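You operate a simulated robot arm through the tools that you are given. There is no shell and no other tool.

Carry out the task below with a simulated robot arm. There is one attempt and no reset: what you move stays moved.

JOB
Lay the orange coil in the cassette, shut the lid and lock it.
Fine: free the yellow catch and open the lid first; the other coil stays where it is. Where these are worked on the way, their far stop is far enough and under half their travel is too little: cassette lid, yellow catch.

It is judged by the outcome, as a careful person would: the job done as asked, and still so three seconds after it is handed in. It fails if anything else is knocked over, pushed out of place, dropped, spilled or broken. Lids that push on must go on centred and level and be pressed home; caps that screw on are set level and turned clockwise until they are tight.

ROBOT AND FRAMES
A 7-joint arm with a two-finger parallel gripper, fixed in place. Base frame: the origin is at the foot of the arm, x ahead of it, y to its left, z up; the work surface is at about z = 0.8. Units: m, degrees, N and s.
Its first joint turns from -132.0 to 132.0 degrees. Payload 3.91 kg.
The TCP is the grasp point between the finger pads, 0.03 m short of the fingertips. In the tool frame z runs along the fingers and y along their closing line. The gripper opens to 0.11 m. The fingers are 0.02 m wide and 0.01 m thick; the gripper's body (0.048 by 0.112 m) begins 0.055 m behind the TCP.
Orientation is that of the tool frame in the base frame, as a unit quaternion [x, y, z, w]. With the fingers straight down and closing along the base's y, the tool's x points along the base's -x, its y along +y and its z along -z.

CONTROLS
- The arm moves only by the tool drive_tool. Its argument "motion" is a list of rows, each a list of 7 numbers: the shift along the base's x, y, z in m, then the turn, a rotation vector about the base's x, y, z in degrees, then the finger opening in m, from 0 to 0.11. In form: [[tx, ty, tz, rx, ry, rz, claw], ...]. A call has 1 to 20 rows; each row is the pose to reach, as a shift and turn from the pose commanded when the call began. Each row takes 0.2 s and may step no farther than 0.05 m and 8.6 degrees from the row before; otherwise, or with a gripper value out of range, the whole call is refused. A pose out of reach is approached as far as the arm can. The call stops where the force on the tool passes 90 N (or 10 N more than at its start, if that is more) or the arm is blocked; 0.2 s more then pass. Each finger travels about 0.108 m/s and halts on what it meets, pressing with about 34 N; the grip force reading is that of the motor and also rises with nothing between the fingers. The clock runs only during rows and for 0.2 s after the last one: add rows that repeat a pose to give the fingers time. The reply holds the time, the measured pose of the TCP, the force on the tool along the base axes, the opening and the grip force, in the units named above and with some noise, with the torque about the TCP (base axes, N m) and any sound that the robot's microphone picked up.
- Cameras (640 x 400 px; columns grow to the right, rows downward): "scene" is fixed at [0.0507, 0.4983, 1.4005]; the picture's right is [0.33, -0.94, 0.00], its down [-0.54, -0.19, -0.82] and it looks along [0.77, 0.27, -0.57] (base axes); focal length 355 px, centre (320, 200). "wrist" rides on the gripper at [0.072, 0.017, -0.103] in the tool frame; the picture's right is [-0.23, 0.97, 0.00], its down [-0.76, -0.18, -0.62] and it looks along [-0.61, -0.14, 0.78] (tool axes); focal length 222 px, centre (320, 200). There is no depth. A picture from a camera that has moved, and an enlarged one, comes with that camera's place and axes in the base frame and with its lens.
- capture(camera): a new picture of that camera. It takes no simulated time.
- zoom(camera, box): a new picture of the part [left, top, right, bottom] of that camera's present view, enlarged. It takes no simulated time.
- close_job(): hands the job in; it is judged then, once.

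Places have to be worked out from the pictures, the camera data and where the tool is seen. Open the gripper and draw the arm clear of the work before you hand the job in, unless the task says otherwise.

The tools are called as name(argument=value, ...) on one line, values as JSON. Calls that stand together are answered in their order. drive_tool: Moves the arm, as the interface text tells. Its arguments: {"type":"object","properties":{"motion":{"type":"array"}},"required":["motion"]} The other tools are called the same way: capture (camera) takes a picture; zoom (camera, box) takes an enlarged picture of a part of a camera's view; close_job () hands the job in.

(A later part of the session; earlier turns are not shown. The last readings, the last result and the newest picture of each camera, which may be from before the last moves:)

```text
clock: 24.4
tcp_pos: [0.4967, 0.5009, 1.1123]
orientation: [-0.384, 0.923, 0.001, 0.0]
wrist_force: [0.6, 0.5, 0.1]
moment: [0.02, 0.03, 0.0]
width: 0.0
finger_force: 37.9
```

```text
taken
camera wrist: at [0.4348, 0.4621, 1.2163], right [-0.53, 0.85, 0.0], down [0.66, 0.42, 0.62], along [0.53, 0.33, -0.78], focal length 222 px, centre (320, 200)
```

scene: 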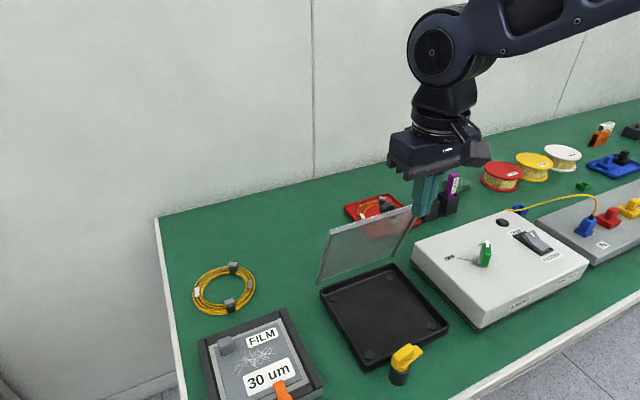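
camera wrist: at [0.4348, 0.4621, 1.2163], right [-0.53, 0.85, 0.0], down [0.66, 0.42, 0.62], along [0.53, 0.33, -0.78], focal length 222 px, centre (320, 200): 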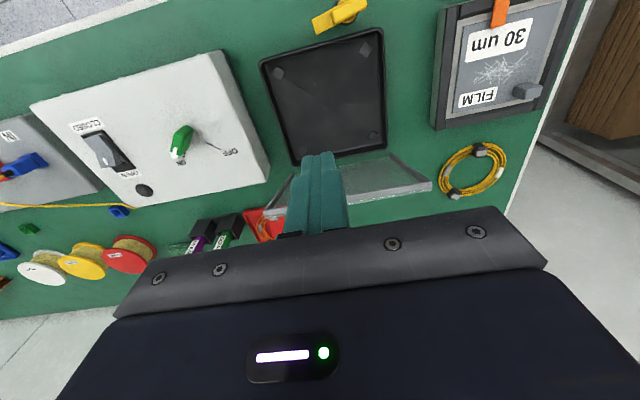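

The lid is holding at about 75–80°. I'll lower on the inner side, centred across the lid, and approach its inner face.

drive_tool(motion=[[0, 0, -0.04, 0, 0, 0, 0.0], [0, 0, -0.08, 0, 0, 0, 0.0], [0, 0, -0.115, 0, 0, 0, 0.0], [0.02, 0.0203, -0.125, 0, 0, 0, 0.0], [0.04, 0.0406, -0.125, 0, 0, 0, 0.0], [0.055, 0.0558, -0.125, 0, 0, 0, 0.0]])

capture(camera="scene")

capture(camera="wrist")

```text
clock: 25.8
tcp_pos: [0.5509, 0.5572, 0.9856]
orientation: [-0.385, 0.923, 0.001, 0.0]
wrist_force: [0.0, -0.1, 1.4]
moment: [0.03, 0.03, -0.06]
width: 0.0001
finger_force: 38.1
```

```text
taken
```

scene: 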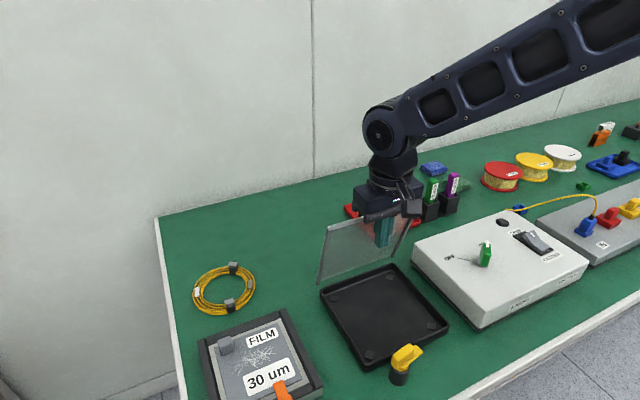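

```text
taken
camera wrist: at [0.4894, 0.5185, 1.0912], right [-0.53, 0.85, 0.0], down [0.66, 0.42, 0.62], along [0.53, 0.33, -0.78], focal length 222 px, centre (320, 200)
```

wrist: 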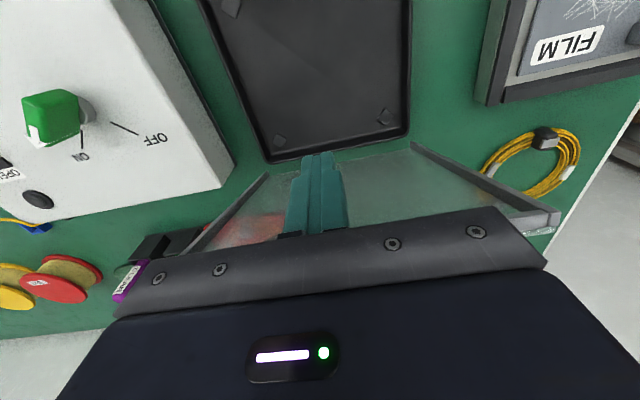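

zoom(camera="scene", box=[300, 170, 460, 300])

```text
3.08 times, centred on (380, 235) of scene
camera zoom: at [0.0507, 0.4983, 1.4005], right [0.33, -0.94, 0.0], down [-0.54, -0.19, -0.82], along [0.77, 0.27, -0.57], focal length 1093 px, centre (135, 92)
```

zoom: 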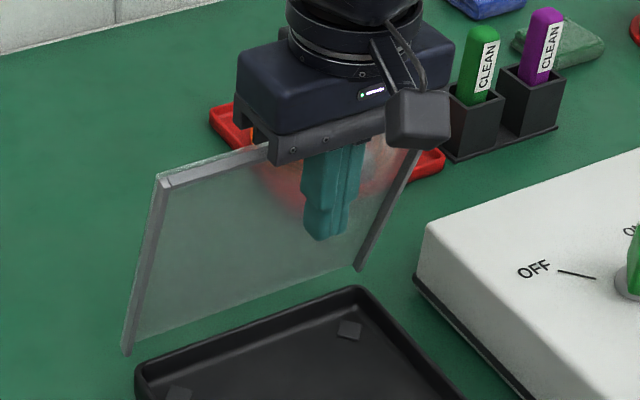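

The fingers are on the robot side of the lid, which leans at about 75°. I'll push outward slowly and watch the force.

drive_tool(motion=[[0.007, 0.0071, 0, 0, 0, 0, 0.0], [0.014, 0.0142, 0, 0, 0, 0, 0.0], [0.021, 0.0213, 0, 0, 0, 0, 0.0], [0.028, 0.0284, 0, 0, 0, 0, 0.0]])

zoom(camera="scene", box=[300, 170, 460, 300])

```text
clock: 26.8
tcp_pos: [0.5798, 0.5851, 0.9872]
orientation: [-0.384, 0.923, 0.0, -0.001]
wrist_force: [-0.9, -0.7, 0.1]
moment: [-0.01, -0.02, -0.01]
width: 0.0
finger_force: 37.5
```

```text
3.08 times, centred on (380, 235) of scene
camera zoom: at [0.0507, 0.4983, 1.4005], right [0.33, -0.94, 0.0], down [-0.54, -0.19, -0.82], along [0.77, 0.27, -0.57], focal length 1093 px, centre (135, 92)
```

zoom: 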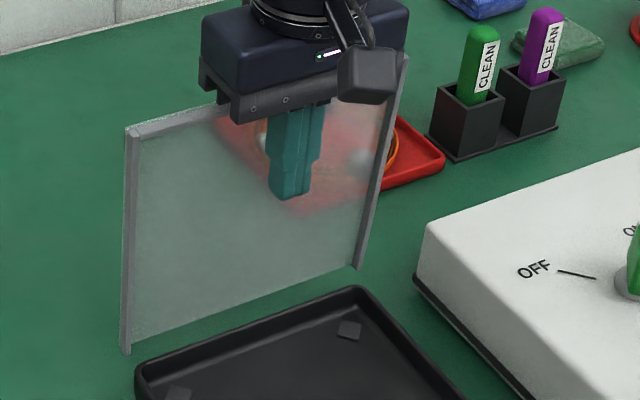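

The lid moves easily and has little resistance, now about 87–90°. I'll keep pushing gently toward its far stop.

drive_tool(motion=[[0.005, 0.0051, 0, 0, 0, 0, 0.0], [0.01, 0.0102, 0, 0, 0, 0, 0.0], [0.015, 0.0152, 0, 0, 0, 0, 0.0], [0.02, 0.0203, 0, 0, 0, 0, 0.0]])

zoom(camera="scene", box=[300, 170, 460, 300])

```text
clock: 27.8
tcp_pos: [0.5998, 0.6052, 0.9874]
orientation: [-0.385, 0.923, 0.0, 0.0]
wrist_force: [-0.3, 0.0, 0.4]
moment: [-0.02, 0.0, -0.01]
width: 0.0001
finger_force: 37.9
```

```text
3.08 times, centred on (380, 235) of scene
camera zoom: at [0.0507, 0.4983, 1.4005], right [0.33, -0.94, 0.0], down [-0.54, -0.19, -0.82], along [0.77, 0.27, -0.57], focal length 1093 px, centre (135, 92)
```

zoom: 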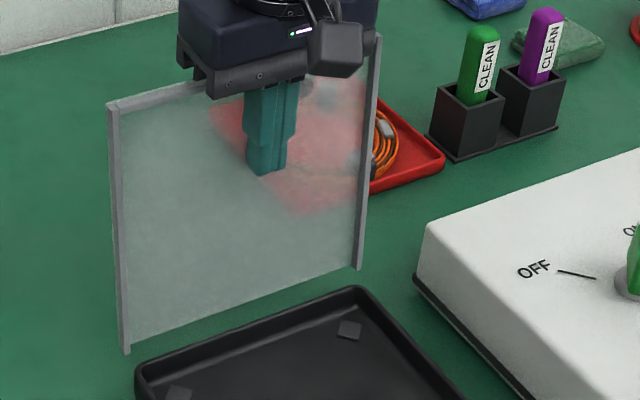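

The lid is now past vertical (about 96°). I'll keep pushing gently to find the stop.

drive_tool(motion=[[0.005, 0.0051, 0, 0, 0, 0, 0.0], [0.01, 0.0102, 0, 0, 0, 0, 0.0], [0.015, 0.0152, 0, 0, 0, 0, 0.0], [0.02, 0.0203, 0, 0, 0, 0, 0.0]])

zoom(camera="scene", box=[300, 170, 460, 300])

```text
clock: 28.8
tcp_pos: [0.6204, 0.6248, 0.9861]
orientation: [-0.384, 0.923, 0.0, 0.0]
wrist_force: [-3.7, -6.4, -0.3]
moment: [-0.17, 0.16, 0.0]
width: 0.0
finger_force: 37.4
```

```text
3.08 times, centred on (380, 235) of scene
camera zoom: at [0.0507, 0.4983, 1.4005], right [0.33, -0.94, 0.0], down [-0.54, -0.19, -0.82], along [0.77, 0.27, -0.57], focal length 1093 px, centre (135, 92)
```

zoom: 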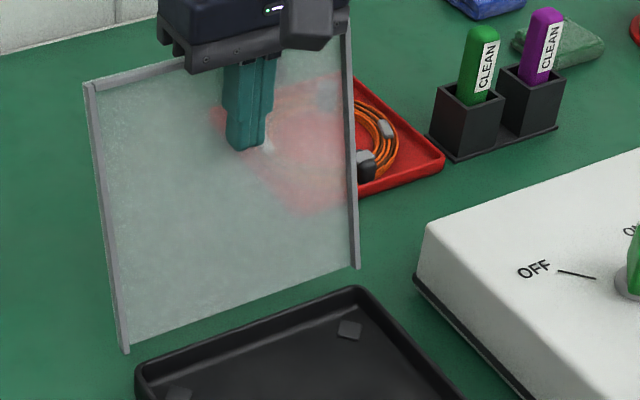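

drive_tool(motion=[[0.002, 0.002, 0, 0, 0, 0, 0.0], [0.004, 0.0041, 0, 0, 0, 0, 0.0]])

zoom(camera="scene", box=[300, 170, 460, 300])

```text
clock: 29.4
tcp_pos: [0.6203, 0.6262, 0.9878]
orientation: [-0.385, 0.923, -0.002, -0.002]
wrist_force: [-43.2, -60.5, 0.6]
moment: [-1.69, 1.39, -0.19]
width: 0.0
finger_force: 38.1
```

```text
3.08 times, centred on (380, 235) of scene
camera zoom: at [0.0507, 0.4983, 1.4005], right [0.33, -0.94, 0.0], down [-0.54, -0.19, -0.82], along [0.77, 0.27, -0.57], focal length 1093 px, centre (135, 92)
```

zoom: 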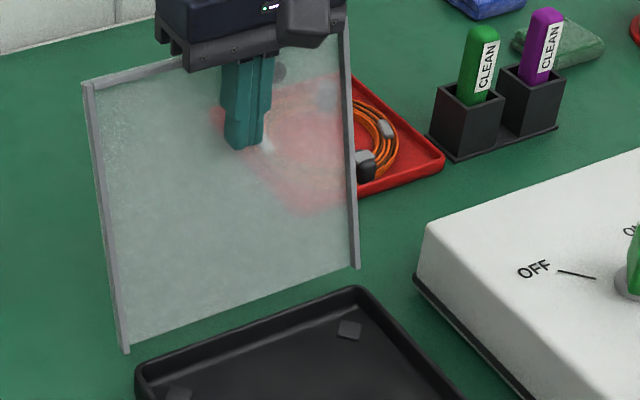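

The lid is firmly at its far stop (~105°). I'll back off, rise and move around toward the orange coil to view it from above, keeping away from the open lid.

drive_tool(motion=[[-0.015, -0.0152, 0, 0, 0, 0, 0.0], [-0.04, -0.0406, 0.01, 0, 0, 0, 0.0], [-0.05, -0.0506, 0.05, 0, 0, 0, 0.02], [-0.05, -0.0506, 0.1, 0, 0, 0, 0.04], [-0.05, -0.0506, 0.145, 0, 0, 0, 0.05], [-0.01, -0.063, 0.15, 0, 0, 0, 0.05], [0.03, -0.075, 0.15, 0, 0, 0, 0.05], [0.07, -0.085, 0.15, 0, 0, 0, 0.05]])

capture(camera="wrist")

capture(camera="scene")

```text
clock: 31.2
tcp_pos: [0.6922, 0.5449, 1.1344]
orientation: [-0.385, 0.923, -0.001, 0.0]
wrist_force: [-0.7, 0.3, 1.2]
moment: [-0.03, -0.02, 0.03]
width: 0.05
finger_force: 0.1
```

```text
taken
camera wrist: at [0.6286, 0.5065, 1.2389], right [-0.53, 0.85, 0.0], down [0.66, 0.42, 0.62], along [0.53, 0.33, -0.78], focal length 222 px, centre (320, 200)
```

wrist: 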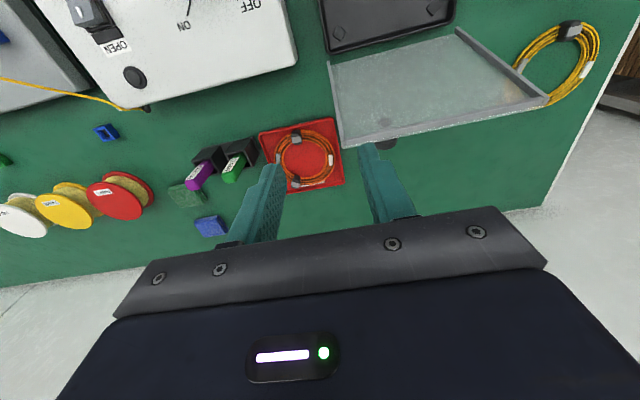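

```text
taken
```

scene: 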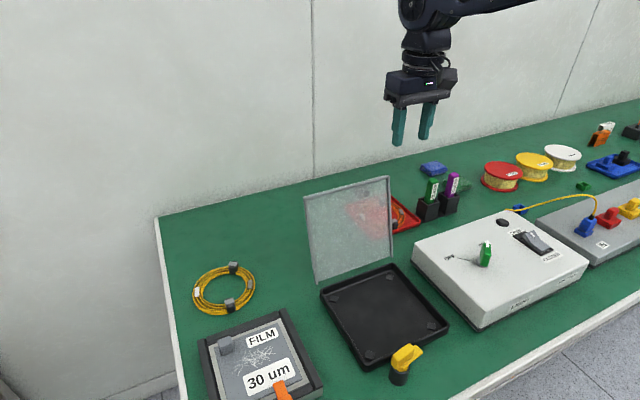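

zoom(camera="wrist", box=[230, 90, 400, 220])

zoom(camera="wrist", box=[310, 0, 560, 160])

```text
3.08 times, centred on (315, 155) of wrist
camera zoom: at [0.6286, 0.5065, 1.2389], right [-0.53, 0.85, 0.0], down [0.66, 0.42, 0.62], along [0.53, 0.33, -0.78], focal length 684 px, centre (335, 338)
```

zoom: 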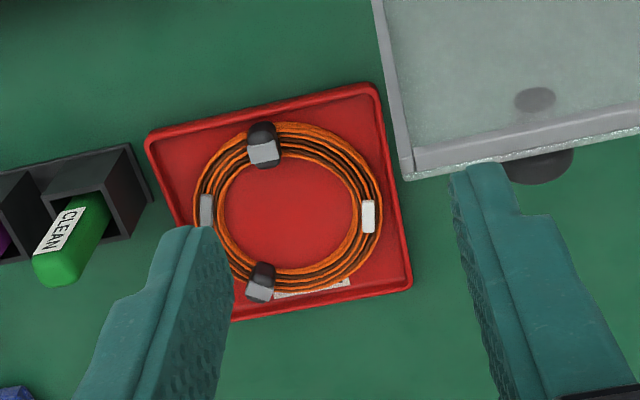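

```text
2.50 times, centred on (435, 80) of wrist
camera zoom: at [0.6286, 0.5065, 1.2389], right [-0.53, 0.85, 0.0], down [0.66, 0.42, 0.62], along [0.53, 0.33, -0.78], focal length 555 px, centre (32, 500)
```

zoom: 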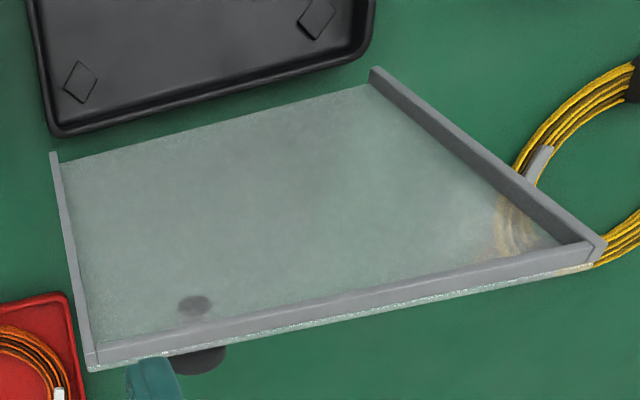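

The near clip (black block with grey top) is at about (0.802, 0.563), roughly 0.805 to 0.835 high. It is aligned with the present gripper orientation, and the cable passes through it along the closing line, so the tips must stay above the cable. I'll move over it and descend partway.

drive_tool(motion=[[0.035, -0.01, 0, 0, 0, 0, 0.05], [0.07, 0.0, 0, 0, 0, 0, 0.05], [0.1, 0.012, 0, 0, 0, 0, 0.05], [0.1095, 0.0176, -0.03, 0, 0, 0, 0.05], [0.1095, 0.0176, -0.07, 0, 0, 0, 0.05], [0.1095, 0.0176, -0.11, 0, 0, 0, 0.05], [0.1095, 0.0176, -0.15, 0, 0, 0, 0.05], [0.1095, 0.0176, -0.19, 0, 0, 0, 0.05]])

capture(camera="wrist")

capture(camera="scene")

```text
clock: 33.0
tcp_pos: [0.8011, 0.562, 0.9478]
orientation: [-0.385, 0.923, 0.0, 0.001]
wrist_force: [0.0, 1.0, -0.2]
moment: [0.0, -0.01, 0.01]
width: 0.05
finger_force: 0.1
```

```text
taken
camera wrist: at [0.7396, 0.5227, 1.0509], right [-0.53, 0.85, 0.0], down [0.66, 0.42, 0.63], along [0.53, 0.33, -0.78], focal length 222 px, centre (320, 200)
```

wrist: 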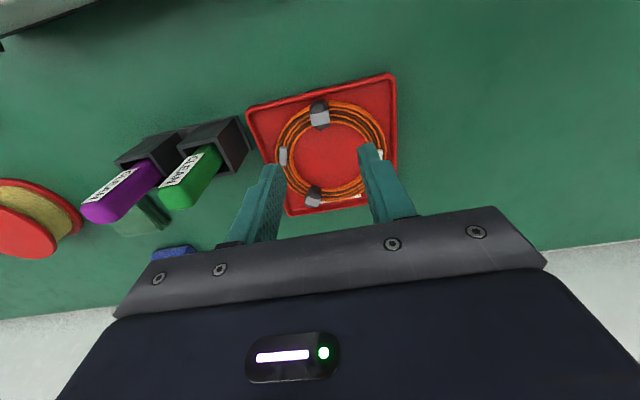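

```text
taken
```

scene: 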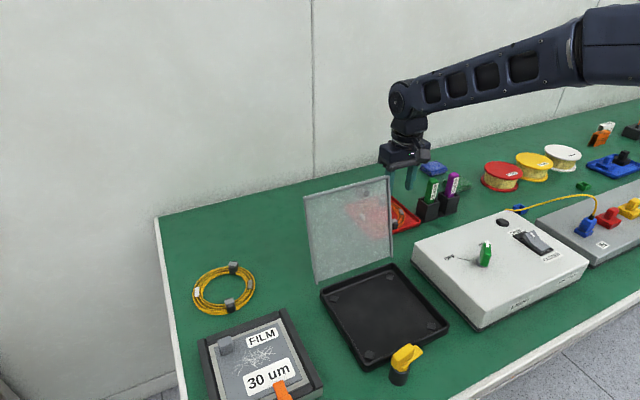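

zoom(camera="wrist", box=[240, 70, 420, 220])

zoom(camera="scene", box=[340, 120, 480, 250])

```text
2.67 times, centred on (330, 145) of wrist
camera zoom: at [0.7396, 0.5227, 1.0509], right [-0.53, 0.85, 0.0], down [0.66, 0.42, 0.63], along [0.53, 0.33, -0.78], focal length 592 px, centre (293, 347)
```

zoom: 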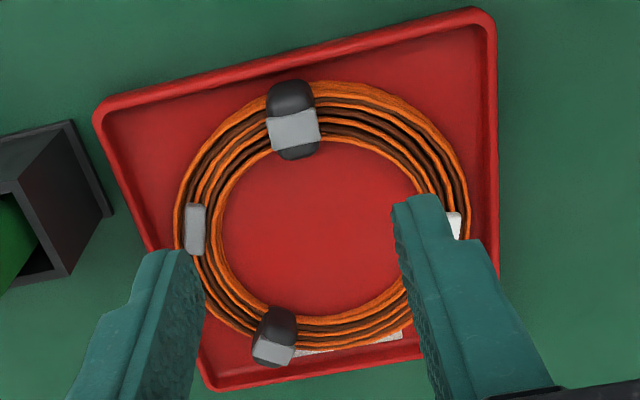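

```text
3.08 times, centred on (410, 185) of scene
camera zoom: at [0.0507, 0.4983, 1.4005], right [0.33, -0.94, 0.0], down [-0.54, -0.19, -0.82], along [0.77, 0.27, -0.57], focal length 1093 px, centre (43, 246)
```

zoom: 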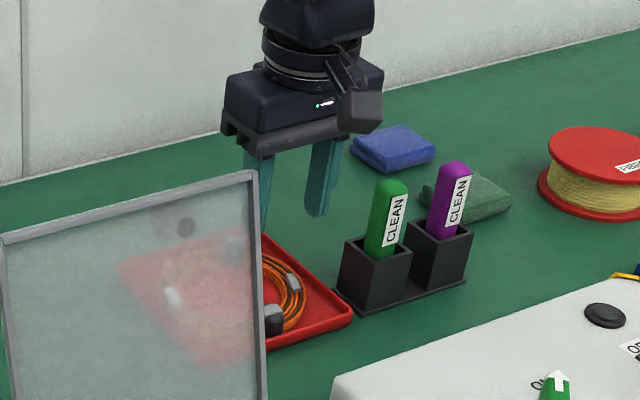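

The TCP is right over the clip's grey top, and the pens stand well clear. I'll descend with fingers at 0.045 to about z 0.85 and check for contact before closing.

drive_tool(motion=[[0.0003, 0.0007, -0.04, 0, 0, 0, 0.045], [0.0003, 0.0007, -0.075, 0, 0, 0, 0.045], [0.0003, 0.0007, -0.09, 0, 0, 0, 0.045], [0.0003, 0.0007, -0.097, 0, 0, 0, 0.045]])

zoom(camera="wrist", box=[240, 70, 420, 220])

zoom(camera="scene", box=[340, 120, 480, 250])

```text
clock: 34.0
tcp_pos: [0.8022, 0.5637, 0.8495]
orientation: [-0.385, 0.923, 0.001, -0.001]
wrist_force: [0.1, -0.2, 0.4]
moment: [0.0, 0.0, -0.03]
width: 0.0449
finger_force: 0.1
```

```text
2.67 times, centred on (330, 145) of wrist
camera zoom: at [0.7406, 0.5246, 0.9536], right [-0.53, 0.85, 0.0], down [0.66, 0.42, 0.62], along [0.53, 0.33, -0.78], focal length 592 px, centre (293, 347)
```

zoom: 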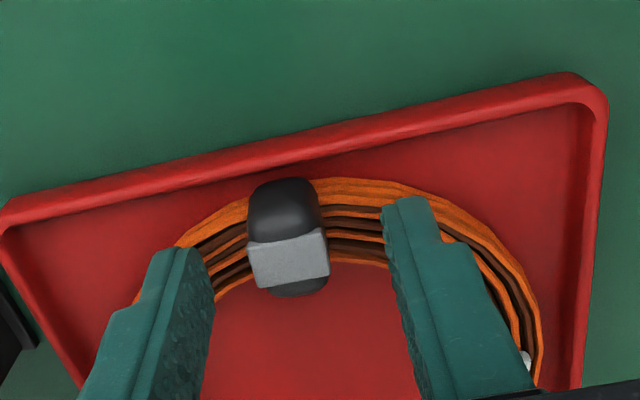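

```text
3.08 times, centred on (410, 185) of scene
camera zoom: at [0.0507, 0.4983, 1.4005], right [0.33, -0.94, 0.0], down [-0.54, -0.19, -0.82], along [0.77, 0.27, -0.57], focal length 1093 px, centre (43, 246)
```

zoom: 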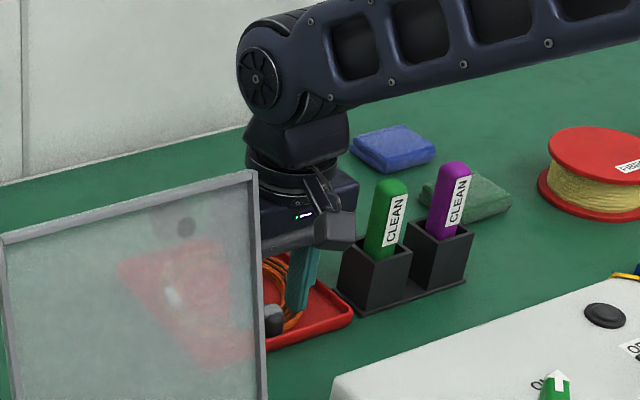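

No contact yet. The clip centre is about 3 mm nearer than the finger centre, so I'll correct that, lower 4 mm more and check the vertical force.

drive_tool(motion=[[-0.002, -0.002, 0, 0, 0, 0, 0.045], [-0.002, -0.002, -0.002, 0, 0, 0, 0.045], [-0.002, -0.002, -0.004, 0, 0, 0, 0.045]])

zoom(camera="wrist", box=[240, 100, 420, 220])

```text
clock: 34.8
tcp_pos: [0.8005, 0.5611, 0.8461]
orientation: [-0.385, 0.923, 0.0, 0.001]
wrist_force: [-0.6, -0.7, 0.1]
moment: [-0.03, 0.02, 0.01]
width: 0.0451
finger_force: 0.1
```

```text
3.33 times, centred on (330, 160) of wrist
camera zoom: at [0.7386, 0.5222, 0.9495], right [-0.53, 0.85, 0.0], down [0.66, 0.42, 0.62], along [0.53, 0.33, -0.78], focal length 740 px, centre (287, 333)
```

zoom: 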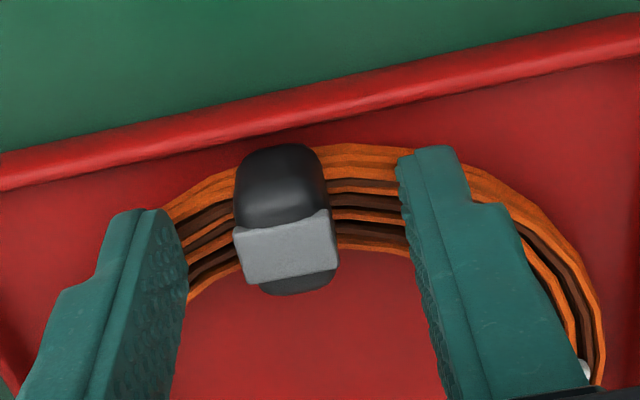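

drive_tool(motion=[[0, 0, -0.0015, 0, 0, 0, 0.045], [0, 0, -0.003, 0, 0, 0, 0.045], [0, 0, -0.003, 0, 0, 0, 0.045]])

```text
clock: 35.6
tcp_pos: [0.8009, 0.5614, 0.8439]
orientation: [-0.385, 0.923, 0.0, 0.001]
wrist_force: [-0.7, -3.4, 11.6]
moment: [0.0, 0.01, -0.04]
width: 0.0451
finger_force: 0.1
```

There's a light touch on the cable (11.6 N), so I'll raise about 2.5 mm and close on the clip.

drive_tool(motion=[[0, 0, 0.0025, 0, 0, 0, 0.045], [0, 0, 0.0025, 0, 0, 0, 0.03], [0, 0, 0.0025, 0, 0, 0, 0.015], [0, 0, 0.0025, 0, 0, 0, 0.0], [0, 0, 0.0025, 0, 0, 0, 0.0]])

zoom(camera="wrist", box=[240, 100, 420, 220])

```text
clock: 36.8
tcp_pos: [0.8008, 0.5608, 0.8455]
orientation: [-0.385, 0.923, 0.0, 0.0]
wrist_force: [0.0, -0.3, 0.7]
moment: [-0.01, -0.01, 0.0]
width: 0.017
finger_force: 34.1
```

```text
3.33 times, centred on (330, 160) of wrist
camera zoom: at [0.739, 0.5221, 0.9491], right [-0.53, 0.85, 0.0], down [0.66, 0.42, 0.62], along [0.53, 0.33, -0.78], focal length 740 px, centre (287, 333)
```

zoom: 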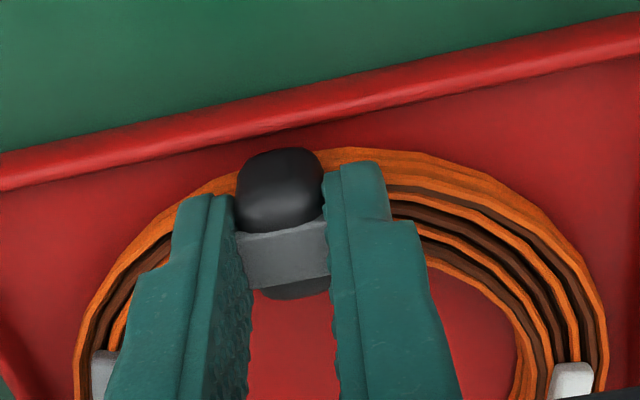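

The clip is gripped at 0.017. I'll lift slowly and verify that only the coil comes up.

drive_tool(motion=[[0, 0, 0.005, 0, 0, 0, 0.0], [0, 0, 0.015, 0, 0, 0, 0.0], [0, 0, 0.03, 0, 0, 0, 0.0], [0, 0, 0.05, 0, 0, 0, 0.0]])

capture(camera="wrist")

zoom(camera="scene", box=[340, 120, 480, 250])

```text
clock: 37.8
tcp_pos: [0.8005, 0.5611, 0.8955]
orientation: [-0.385, 0.923, 0.0, 0.001]
wrist_force: [-1.3, 0.4, -1.5]
moment: [-0.03, 0.0, 0.04]
width: 0.0169
finger_force: 34.0
```

```text
taken
camera wrist: at [0.7386, 0.5219, 1.0], right [-0.53, 0.85, 0.0], down [0.66, 0.42, 0.62], along [0.53, 0.33, -0.78], focal length 222 px, centre (320, 200)
```

wrist: 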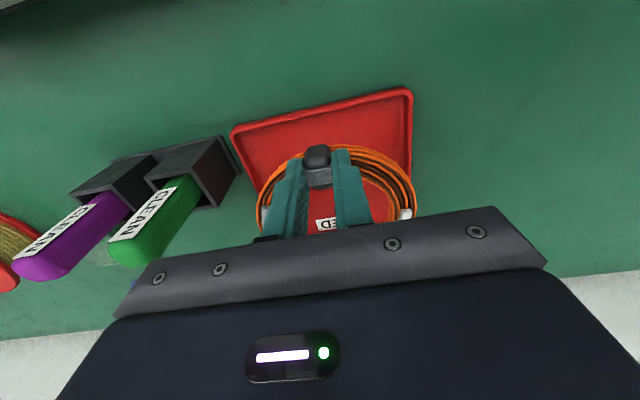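

```text
3.08 times, centred on (410, 185) of scene
camera zoom: at [0.0507, 0.4983, 1.4005], right [0.33, -0.94, 0.0], down [-0.54, -0.19, -0.82], along [0.77, 0.27, -0.57], focal length 1093 px, centre (43, 246)
```

zoom: 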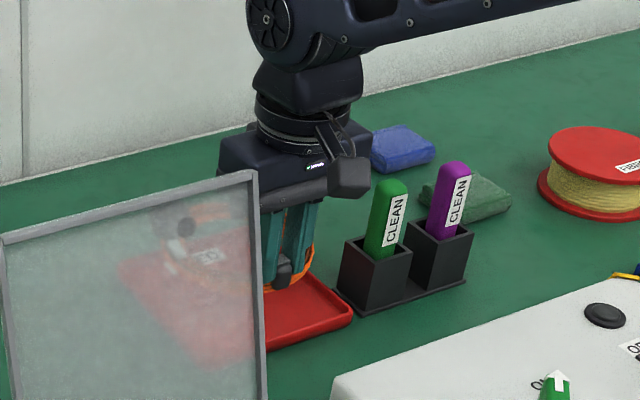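

Only the coil is up and it hangs level, with the tray staying in place. I'll zoom on the open cassette to pin down its interior before carrying the coil over.

zoom(camera="scene", box=[300, 240, 470, 390])

```text
2.67 times, centred on (385, 315) of scene
camera zoom: at [0.0507, 0.4983, 1.4005], right [0.33, -0.94, 0.0], down [-0.54, -0.19, -0.82], along [0.77, 0.27, -0.57], focal length 947 px, centre (147, -107)
```

zoom: 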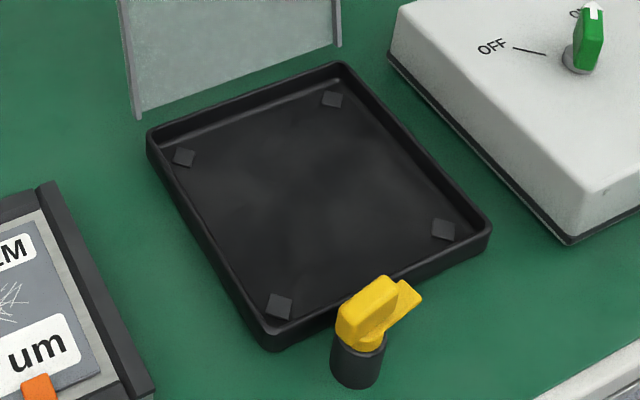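

The cassette interior is centred near (0.527, 0.5355), and the coil centre sits about 0.058 m beyond the TCP along the radial direction. So the TCP target is about (0.486, 0.494). I'll raise the coil well above the open lid and carry it over.

drive_tool(motion=[[0, 0, 0.04, 0, 0, 0, 0.0], [0, 0, 0.08, 0, 0, 0, 0.0], [0, 0, 0.12, 0, 0, 0, 0.0], [0, 0, 0.16, 0, 0, 0, 0.0], [0, 0, 0.2, 0, 0, 0, 0.0], [0, 0, 0.225, 0, 0, 0, 0.0], [-0.02, -0.004, 0.23, 0, 0, 0, 0.0], [-0.055, -0.012, 0.23, 0, 0, 0, 0.0], [-0.095, -0.02, 0.23, 0, 0, 0, 0.0], [-0.135, -0.029, 0.23, 0, 0, 0, 0.0], [-0.175, -0.037, 0.23, 0, 0, 0, 0.0], [-0.215, -0.046, 0.23, 0, 0, 0, 0.0], [-0.255, -0.054, 0.23, 0, 0, 0, 0.0], [-0.29, -0.062, 0.23, 0, 0, 0, 0.0], [-0.3142, -0.0669, 0.23, 0, 0, 0, 0.0]])

capture(camera="wrist")

capture(camera="scene")

```text
clock: 41.0
tcp_pos: [0.4896, 0.4936, 1.1246]
orientation: [-0.385, 0.923, 0.0, -0.001]
wrist_force: [0.3, 0.4, 0.9]
moment: [-0.01, 0.07, 0.01]
width: 0.0173
finger_force: 34.0
```

```text
taken
camera wrist: at [0.4276, 0.4554, 1.2304], right [-0.53, 0.85, 0.0], down [0.66, 0.42, 0.62], along [0.53, 0.33, -0.78], focal length 222 px, centre (320, 200)
```

wrist: 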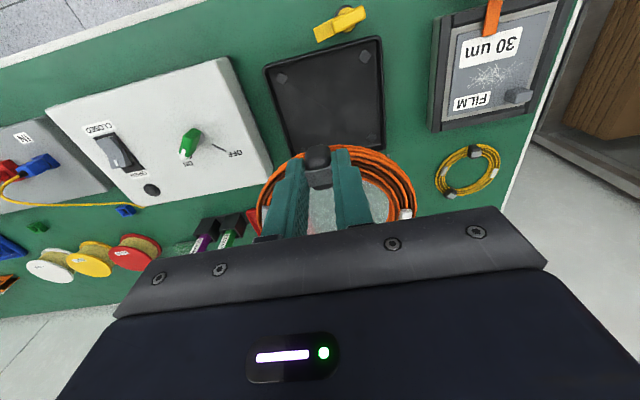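

```text
taken
```

scene: 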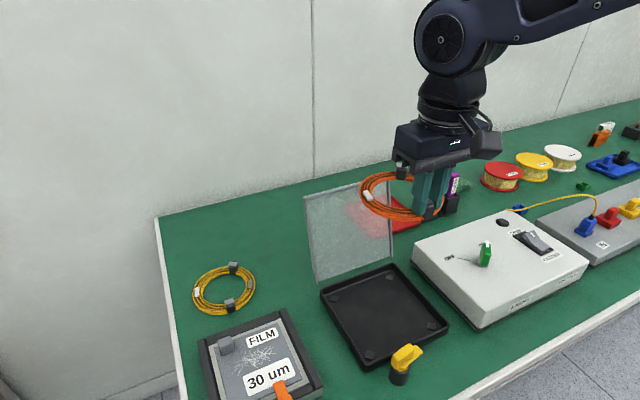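

The coil hangs level over the cassette. I'll lower it to just above the rim and check alignment.

drive_tool(motion=[[0, 0, -0.04, 0, 0, 0, 0.0], [0, 0, -0.08, 0, 0, 0, 0.0], [0, 0, -0.12, 0, 0, 0, 0.0], [0, 0, -0.16, 0, 0, 0, 0.0], [0, 0, -0.2, 0, 0, 0, 0.0], [0, 0, -0.23, 0, 0, 0, 0.0], [0, 0, -0.245, 0, 0, 0, 0.0]])

capture(camera="wrist")

zoom(camera="scene", box=[300, 200, 480, 390])

```text
clock: 42.6
tcp_pos: [0.488, 0.4916, 0.8784]
orientation: [-0.386, 0.923, -0.001, 0.0]
wrist_force: [-0.6, -0.4, 0.9]
moment: [-0.04, 0.05, 0.04]
width: 0.0168
finger_force: 34.1
```

```text
taken
camera wrist: at [0.4252, 0.4538, 0.9827], right [-0.53, 0.85, 0.0], down [0.66, 0.42, 0.62], along [0.53, 0.33, -0.78], focal length 222 px, centre (320, 200)
```

wrist: 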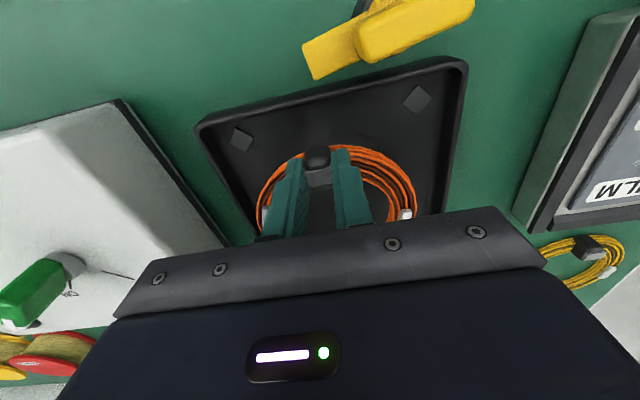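

```text
2.11 times, centred on (390, 295) of scene
camera zoom: at [0.0507, 0.4983, 1.4005], right [0.33, -0.94, 0.0], down [-0.54, -0.19, -0.82], along [0.77, 0.27, -0.57], focal length 748 px, centre (173, 0)
```

zoom: 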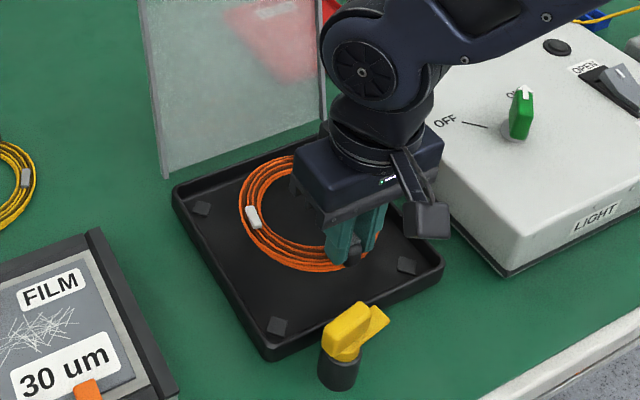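

Alignment looks good, with the coil inside the rim on all sides. I'll lower gently to the floor and watch the vertical force.

drive_tool(motion=[[0, 0, -0.012, 0, 0, 0, 0.0], [0, 0, -0.022, 0, 0, 0, 0.0], [0, 0, -0.028, 0, 0, 0, 0.0], [0, 0, -0.031, 0, 0, 0, 0.0]])

zoom(camera="scene", box=[300, 200, 480, 390])

```text
clock: 43.6
tcp_pos: [0.4868, 0.494, 0.8483]
orientation: [-0.386, 0.923, -0.001, 0.0]
wrist_force: [0.4, -0.6, -0.1]
moment: [-0.03, -0.01, 0.0]
width: 0.0172
finger_force: 33.7
```

```text
2.11 times, centred on (390, 295) of scene
camera zoom: at [0.0507, 0.4983, 1.4005], right [0.33, -0.94, 0.0], down [-0.54, -0.19, -0.82], along [0.77, 0.27, -0.57], focal length 748 px, centre (173, 0)
```

zoom: 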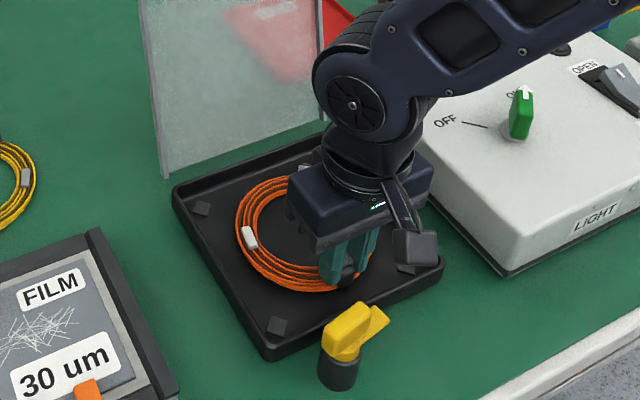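

drive_tool(motion=[[0, 0, -0.0015, 0, 0, 0, 0.0], [0, 0, -0.003, 0, 0, 0, 0.0], [0, 0, -0.003, 0, 0, 0, 0.0]])

```text
clock: 44.4
tcp_pos: [0.4874, 0.494, 0.8462]
orientation: [-0.385, 0.923, 0.0, -0.001]
wrist_force: [-0.9, -0.5, -0.6]
moment: [0.0, 0.02, -0.01]
width: 0.017
finger_force: 34.3
```

drive_tool(motion=[[0, 0, -0.0015, 0, 0, 0, 0.0], [0, 0, -0.003, 0, 0, 0, 0.0], [0, 0, -0.003, 0, 0, 0, 0.0]])

zoom(camera="wrist", box=[220, 60, 420, 220])

```text
clock: 45.2
tcp_pos: [0.4877, 0.4942, 0.8441]
orientation: [-0.386, 0.923, 0.001, 0.001]
wrist_force: [1.1, -2.4, 36.2]
moment: [-0.12, -0.05, 0.02]
width: 0.0169
finger_force: 33.9
```

```text
2.50 times, centred on (320, 140) of wrist
camera zoom: at [0.4249, 0.4554, 0.9487], right [-0.53, 0.85, 0.0], down [0.66, 0.41, 0.63], along [0.53, 0.33, -0.78], focal length 555 px, centre (320, 350)
```

zoom: 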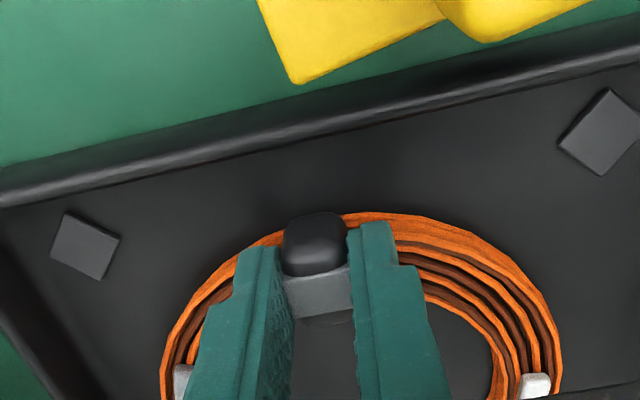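

The coil is resting on the floor (36 N). I'll relieve the pressure, open the fingers and lift clear.

drive_tool(motion=[[0, 0, 0.0015, 0, 0, 0, 0.0], [0, 0, 0.002, 0, 0, 0, 0.02], [0, 0, 0.002, 0, 0, 0, 0.035], [0, 0, 0.002, 0, 0, 0, 0.045], [0, 0, 0.002, 0, 0, 0, 0.045], [0, 0, 0.02, 0, 0, 0, 0.045], [0, 0, 0.05, 0, 0, 0, 0.045], [0, 0, 0.09, 0, 0, 0, 0.045], [-0.02, -0.02, 0.13, 0, 0, 0, 0.045], [-0.04, -0.04, 0.17, 0, 0, 0, 0.045]])

capture(camera="wrist")

zoom(camera="scene", box=[300, 200, 480, 390])

```text
clock: 47.4
tcp_pos: [0.4465, 0.4515, 1.0115]
orientation: [-0.385, 0.923, 0.0, 0.0]
wrist_force: [0.7, 0.5, -0.1]
moment: [0.0, 0.04, -0.04]
width: 0.045
finger_force: 0.0
```

```text
taken
camera wrist: at [0.3839, 0.414, 1.1158], right [-0.53, 0.85, 0.0], down [0.66, 0.42, 0.62], along [0.53, 0.33, -0.78], focal length 222 px, centre (320, 200)
```

wrist: 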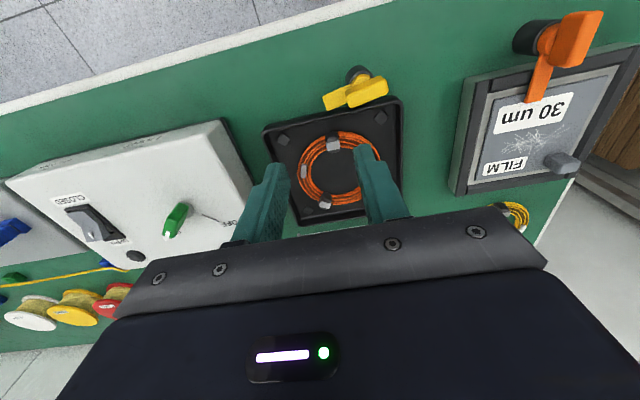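

```text
2.11 times, centred on (390, 295) of scene
camera zoom: at [0.0507, 0.4983, 1.4005], right [0.33, -0.94, 0.0], down [-0.54, -0.19, -0.82], along [0.77, 0.27, -0.57], focal length 748 px, centre (173, 0)
```

zoom: 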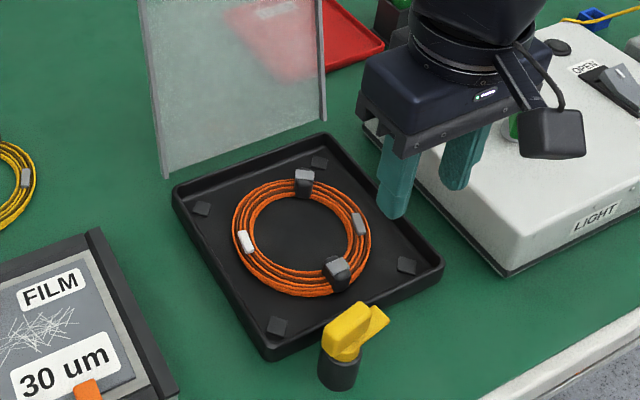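

The coil lies flat and centred in the cassette and the lid is still open. Next I'll go over the lid to its outer side to take the knob from above and bring the lid down under control. First I hover above it to locate it.

drive_tool(motion=[[0, 0, 0.04, 0, 0, 0, 0.05], [0, 0, 0.08, 0, 0, 0, 0.06], [0, 0, 0.12, 0, 0, 0, 0.06], [0.03, 0.025, 0.13, 0, 0, 0, 0.06], [0.065, 0.053, 0.13, 0, 0, 0, 0.06], [0.1, 0.081, 0.13, 0, 0, 0, 0.06], [0.135, 0.109, 0.13, 0, 0, 0, 0.06], [0.17, 0.137, 0.13, 0, 0, 0, 0.06], [0.205, 0.165, 0.13, 0, 0, 0, 0.06], [0.235, 0.189, 0.13, 0, 0, 0, 0.06], [0.2515, 0.2025, 0.13, 0, 0, 0, 0.06]])

capture(camera="wrist")

capture(camera="scene")

```text
clock: 49.8
tcp_pos: [0.7004, 0.6572, 1.1434]
orientation: [-0.385, 0.923, 0.0, 0.001]
wrist_force: [-1.2, -1.0, 0.0]
moment: [0.01, 0.02, 0.03]
width: 0.0599
finger_force: 0.1
```

```text
taken
camera wrist: at [0.6373, 0.6184, 1.2472], right [-0.53, 0.85, 0.0], down [0.66, 0.42, 0.62], along [0.53, 0.33, -0.78], focal length 222 px, centre (320, 200)
```

wrist: 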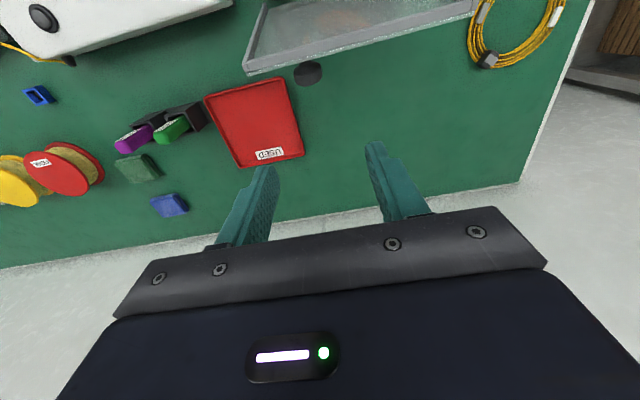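

```text
taken
```

scene: 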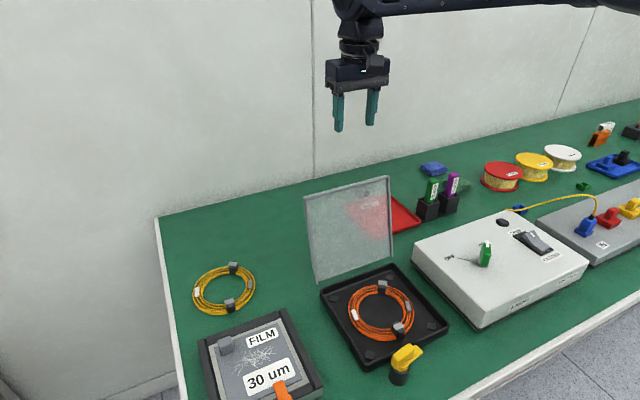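

zoom(camera="wrist", box=[220, 0, 420, 140])

```text
2.86 times, centred on (320, 70) of wrist
camera zoom: at [0.6373, 0.6184, 1.2472], right [-0.53, 0.85, 0.0], down [0.66, 0.42, 0.62], along [0.53, 0.33, -0.78], focal length 635 px, centre (320, 571)
```

zoom: 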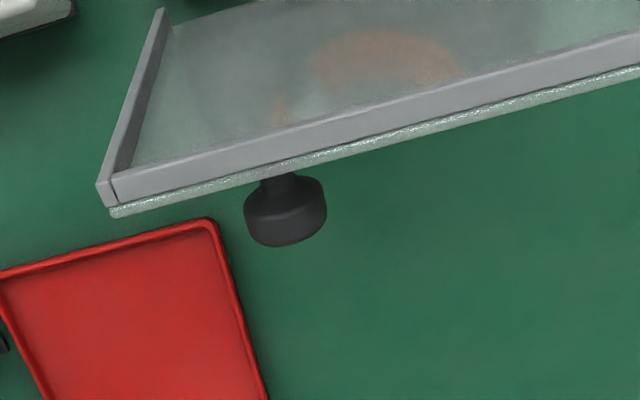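

The knob head (lid at about 98°) is near radial 0.928 and z 0.985, i.e. around (0.681, 0.631). I'll move above it and descend partway to check alignment.

drive_tool(motion=[[-0.008, -0.013, 0, 0, 0, 0, 0.06], [-0.0164, -0.0255, -0.02, 0, 0, 0, 0.06], [-0.0164, -0.0255, -0.06, 0, 0, 0, 0.06], [-0.0164, -0.0255, -0.095, 0, 0, 0, 0.06]])

zoom(camera="wrist", box=[220, 60, 420, 220])

zoom(camera="scene", box=[280, 120, 460, 300])

```text
clock: 50.8
tcp_pos: [0.6846, 0.63, 1.0491]
orientation: [-0.384, 0.923, 0.001, 0.0]
wrist_force: [0.0, 0.9, 0.3]
moment: [0.03, -0.02, 0.03]
width: 0.0602
finger_force: 0.1
```

```text
2.50 times, centred on (320, 140) of wrist
camera zoom: at [0.6224, 0.5911, 1.1535], right [-0.53, 0.85, 0.0], down [0.66, 0.42, 0.62], along [0.53, 0.33, -0.78], focal length 555 px, centre (320, 350)
```

zoom: 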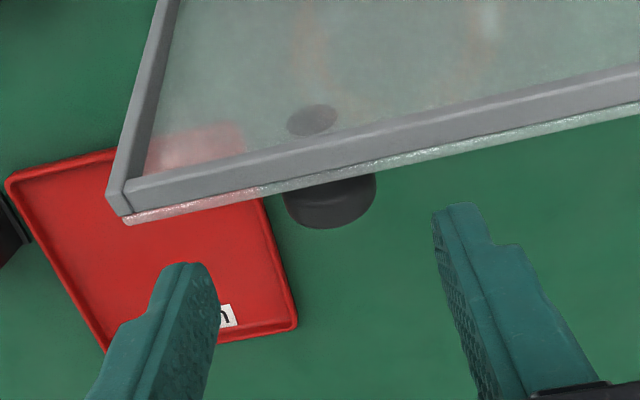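

```text
2.22 times, centred on (370, 210) of scene
camera zoom: at [0.0507, 0.4983, 1.4005], right [0.33, -0.94, 0.0], down [-0.54, -0.19, -0.82], along [0.77, 0.27, -0.57], focal length 789 px, centre (209, 178)
```

zoom: 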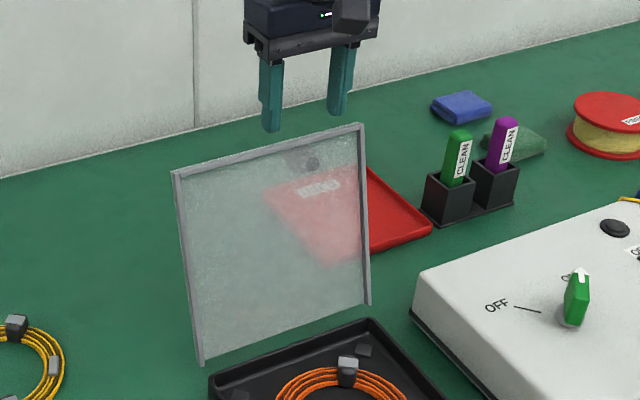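

The knob head triangulates to radial 0.925, z 0.993. I'll descend so the tips straddle it, about 20 mm past its centre, and close gently.

drive_tool(motion=[[-0.0025, -0.0003, -0.02, 0, 0, 0, 0.06], [-0.0025, -0.0003, -0.04, 0, 0, 0, 0.055], [-0.0025, -0.0003, -0.048, 0, 0, 0, 0.05]])

zoom(camera="wrist", box=[220, 60, 420, 220])

zoom(camera="scene", box=[280, 120, 460, 300])

```text
clock: 51.6
tcp_pos: [0.6809, 0.63, 0.9996]
orientation: [-0.385, 0.923, 0.0, 0.001]
wrist_force: [0.3, 0.1, 0.2]
moment: [0.03, 0.0, 0.01]
width: 0.05
finger_force: 0.1
```

```text
2.50 times, centred on (320, 140) of wrist
camera zoom: at [0.6181, 0.5915, 1.1033], right [-0.53, 0.85, 0.0], down [0.66, 0.42, 0.62], along [0.53, 0.33, -0.78], focal length 555 px, centre (320, 350)
```

zoom: 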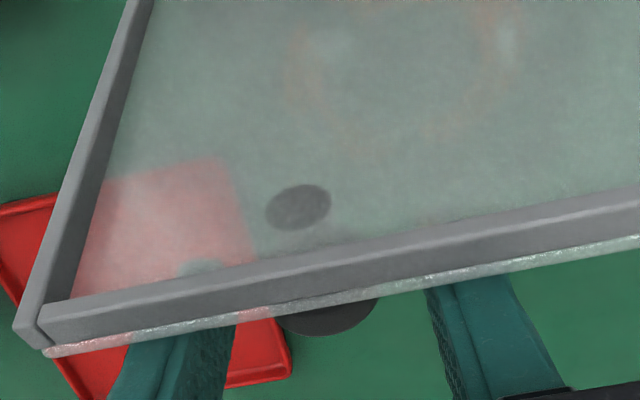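

```text
2.22 times, centred on (370, 210) of scene
camera zoom: at [0.0507, 0.4983, 1.4005], right [0.33, -0.94, 0.0], down [-0.54, -0.19, -0.82], along [0.77, 0.27, -0.57], focal length 789 px, centre (209, 178)
```

zoom: 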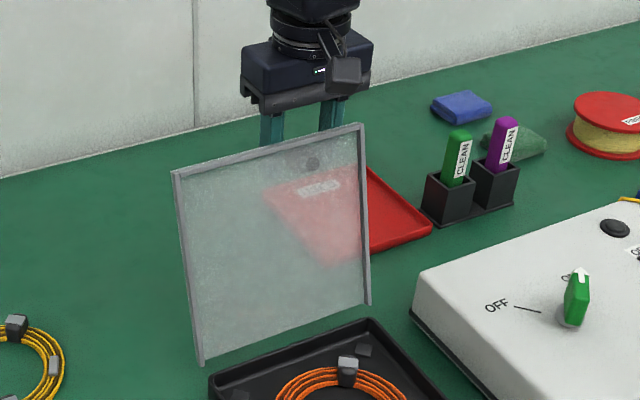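

drive_tool(motion=[[0, 0, 0, 0, 0, 0, 0.035], [0, 0, 0, 0, 0, 0, 0.02], [0, 0, 0, 0, 0, 0, 0.01], [0, 0, 0, 0, 0, 0, 0.0], [0, 0, 0, 0, 0, 0, 0.0]])

zoom(camera="wrist", box=[220, 60, 420, 220])

zoom(camera="scene", box=[280, 120, 460, 300])

```text
clock: 52.8
tcp_pos: [0.6796, 0.6305, 0.9985]
orientation: [-0.385, 0.923, 0.0, 0.001]
wrist_force: [-3.4, 2.6, -1.6]
moment: [0.1, 0.05, 0.01]
width: 0.0289
finger_force: 44.8
```

```text
2.50 times, centred on (320, 140) of wrist
camera zoom: at [0.6178, 0.5919, 1.1034], right [-0.53, 0.85, 0.0], down [0.66, 0.42, 0.62], along [0.53, 0.33, -0.78], focal length 555 px, centre (320, 350)
```

zoom: 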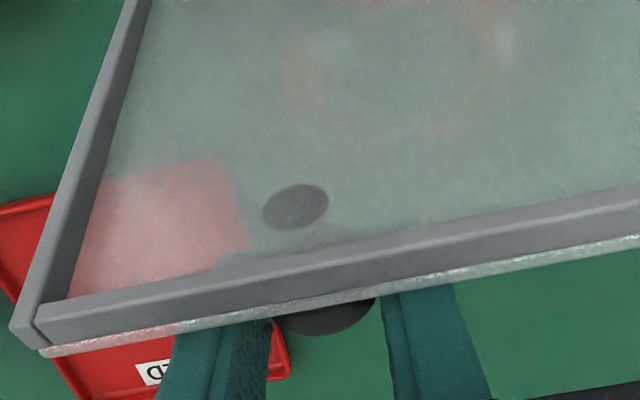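

```text
2.22 times, centred on (370, 210) of scene
camera zoom: at [0.0507, 0.4983, 1.4005], right [0.33, -0.94, 0.0], down [-0.54, -0.19, -0.82], along [0.77, 0.27, -0.57], focal length 789 px, centre (209, 178)
```

zoom: 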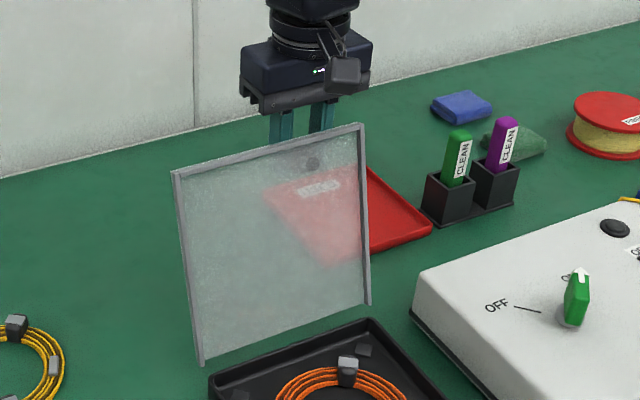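

The knob is gripped (0.029). All the grip points fit a hinge at radial 0.8626, z 0.816 with knob radius 0.185 m. I'll bring the lid down along that arc with the tool vertical, first about 20° to check the forces.

drive_tool(motion=[[-0.0108, -0.011, 0.0049, 0, 0, 0, 0.0], [-0.0219, -0.0222, 0.0084, 0, 0, 0, 0.0], [-0.0331, -0.0336, 0.0105, 0, 0, 0, 0.0], [-0.0445, -0.0451, 0.0112, 0, 0, 0, 0.0]])

zoom(camera="scene", box=[280, 120, 460, 300])

```text
clock: 53.8
tcp_pos: [0.6344, 0.5849, 1.0127]
orientation: [-0.386, 0.922, -0.001, 0.001]
wrist_force: [-2.3, 13.8, 9.0]
moment: [0.99, -0.8, 0.06]
width: 0.0289
finger_force: 45.0
```

```text
2.22 times, centred on (370, 210) of scene
camera zoom: at [0.0507, 0.4983, 1.4005], right [0.33, -0.94, 0.0], down [-0.54, -0.19, -0.82], along [0.77, 0.27, -0.57], focal length 789 px, centre (209, 178)
```

zoom: 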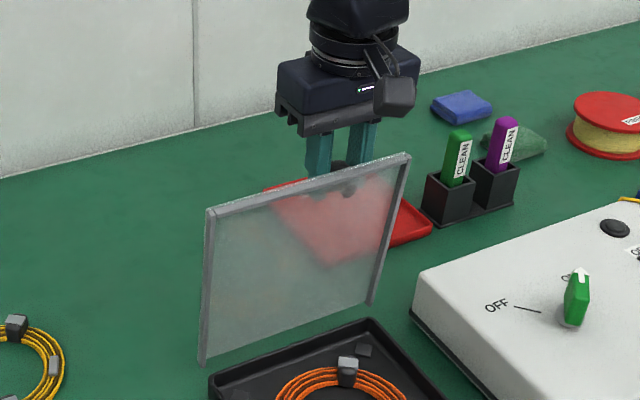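

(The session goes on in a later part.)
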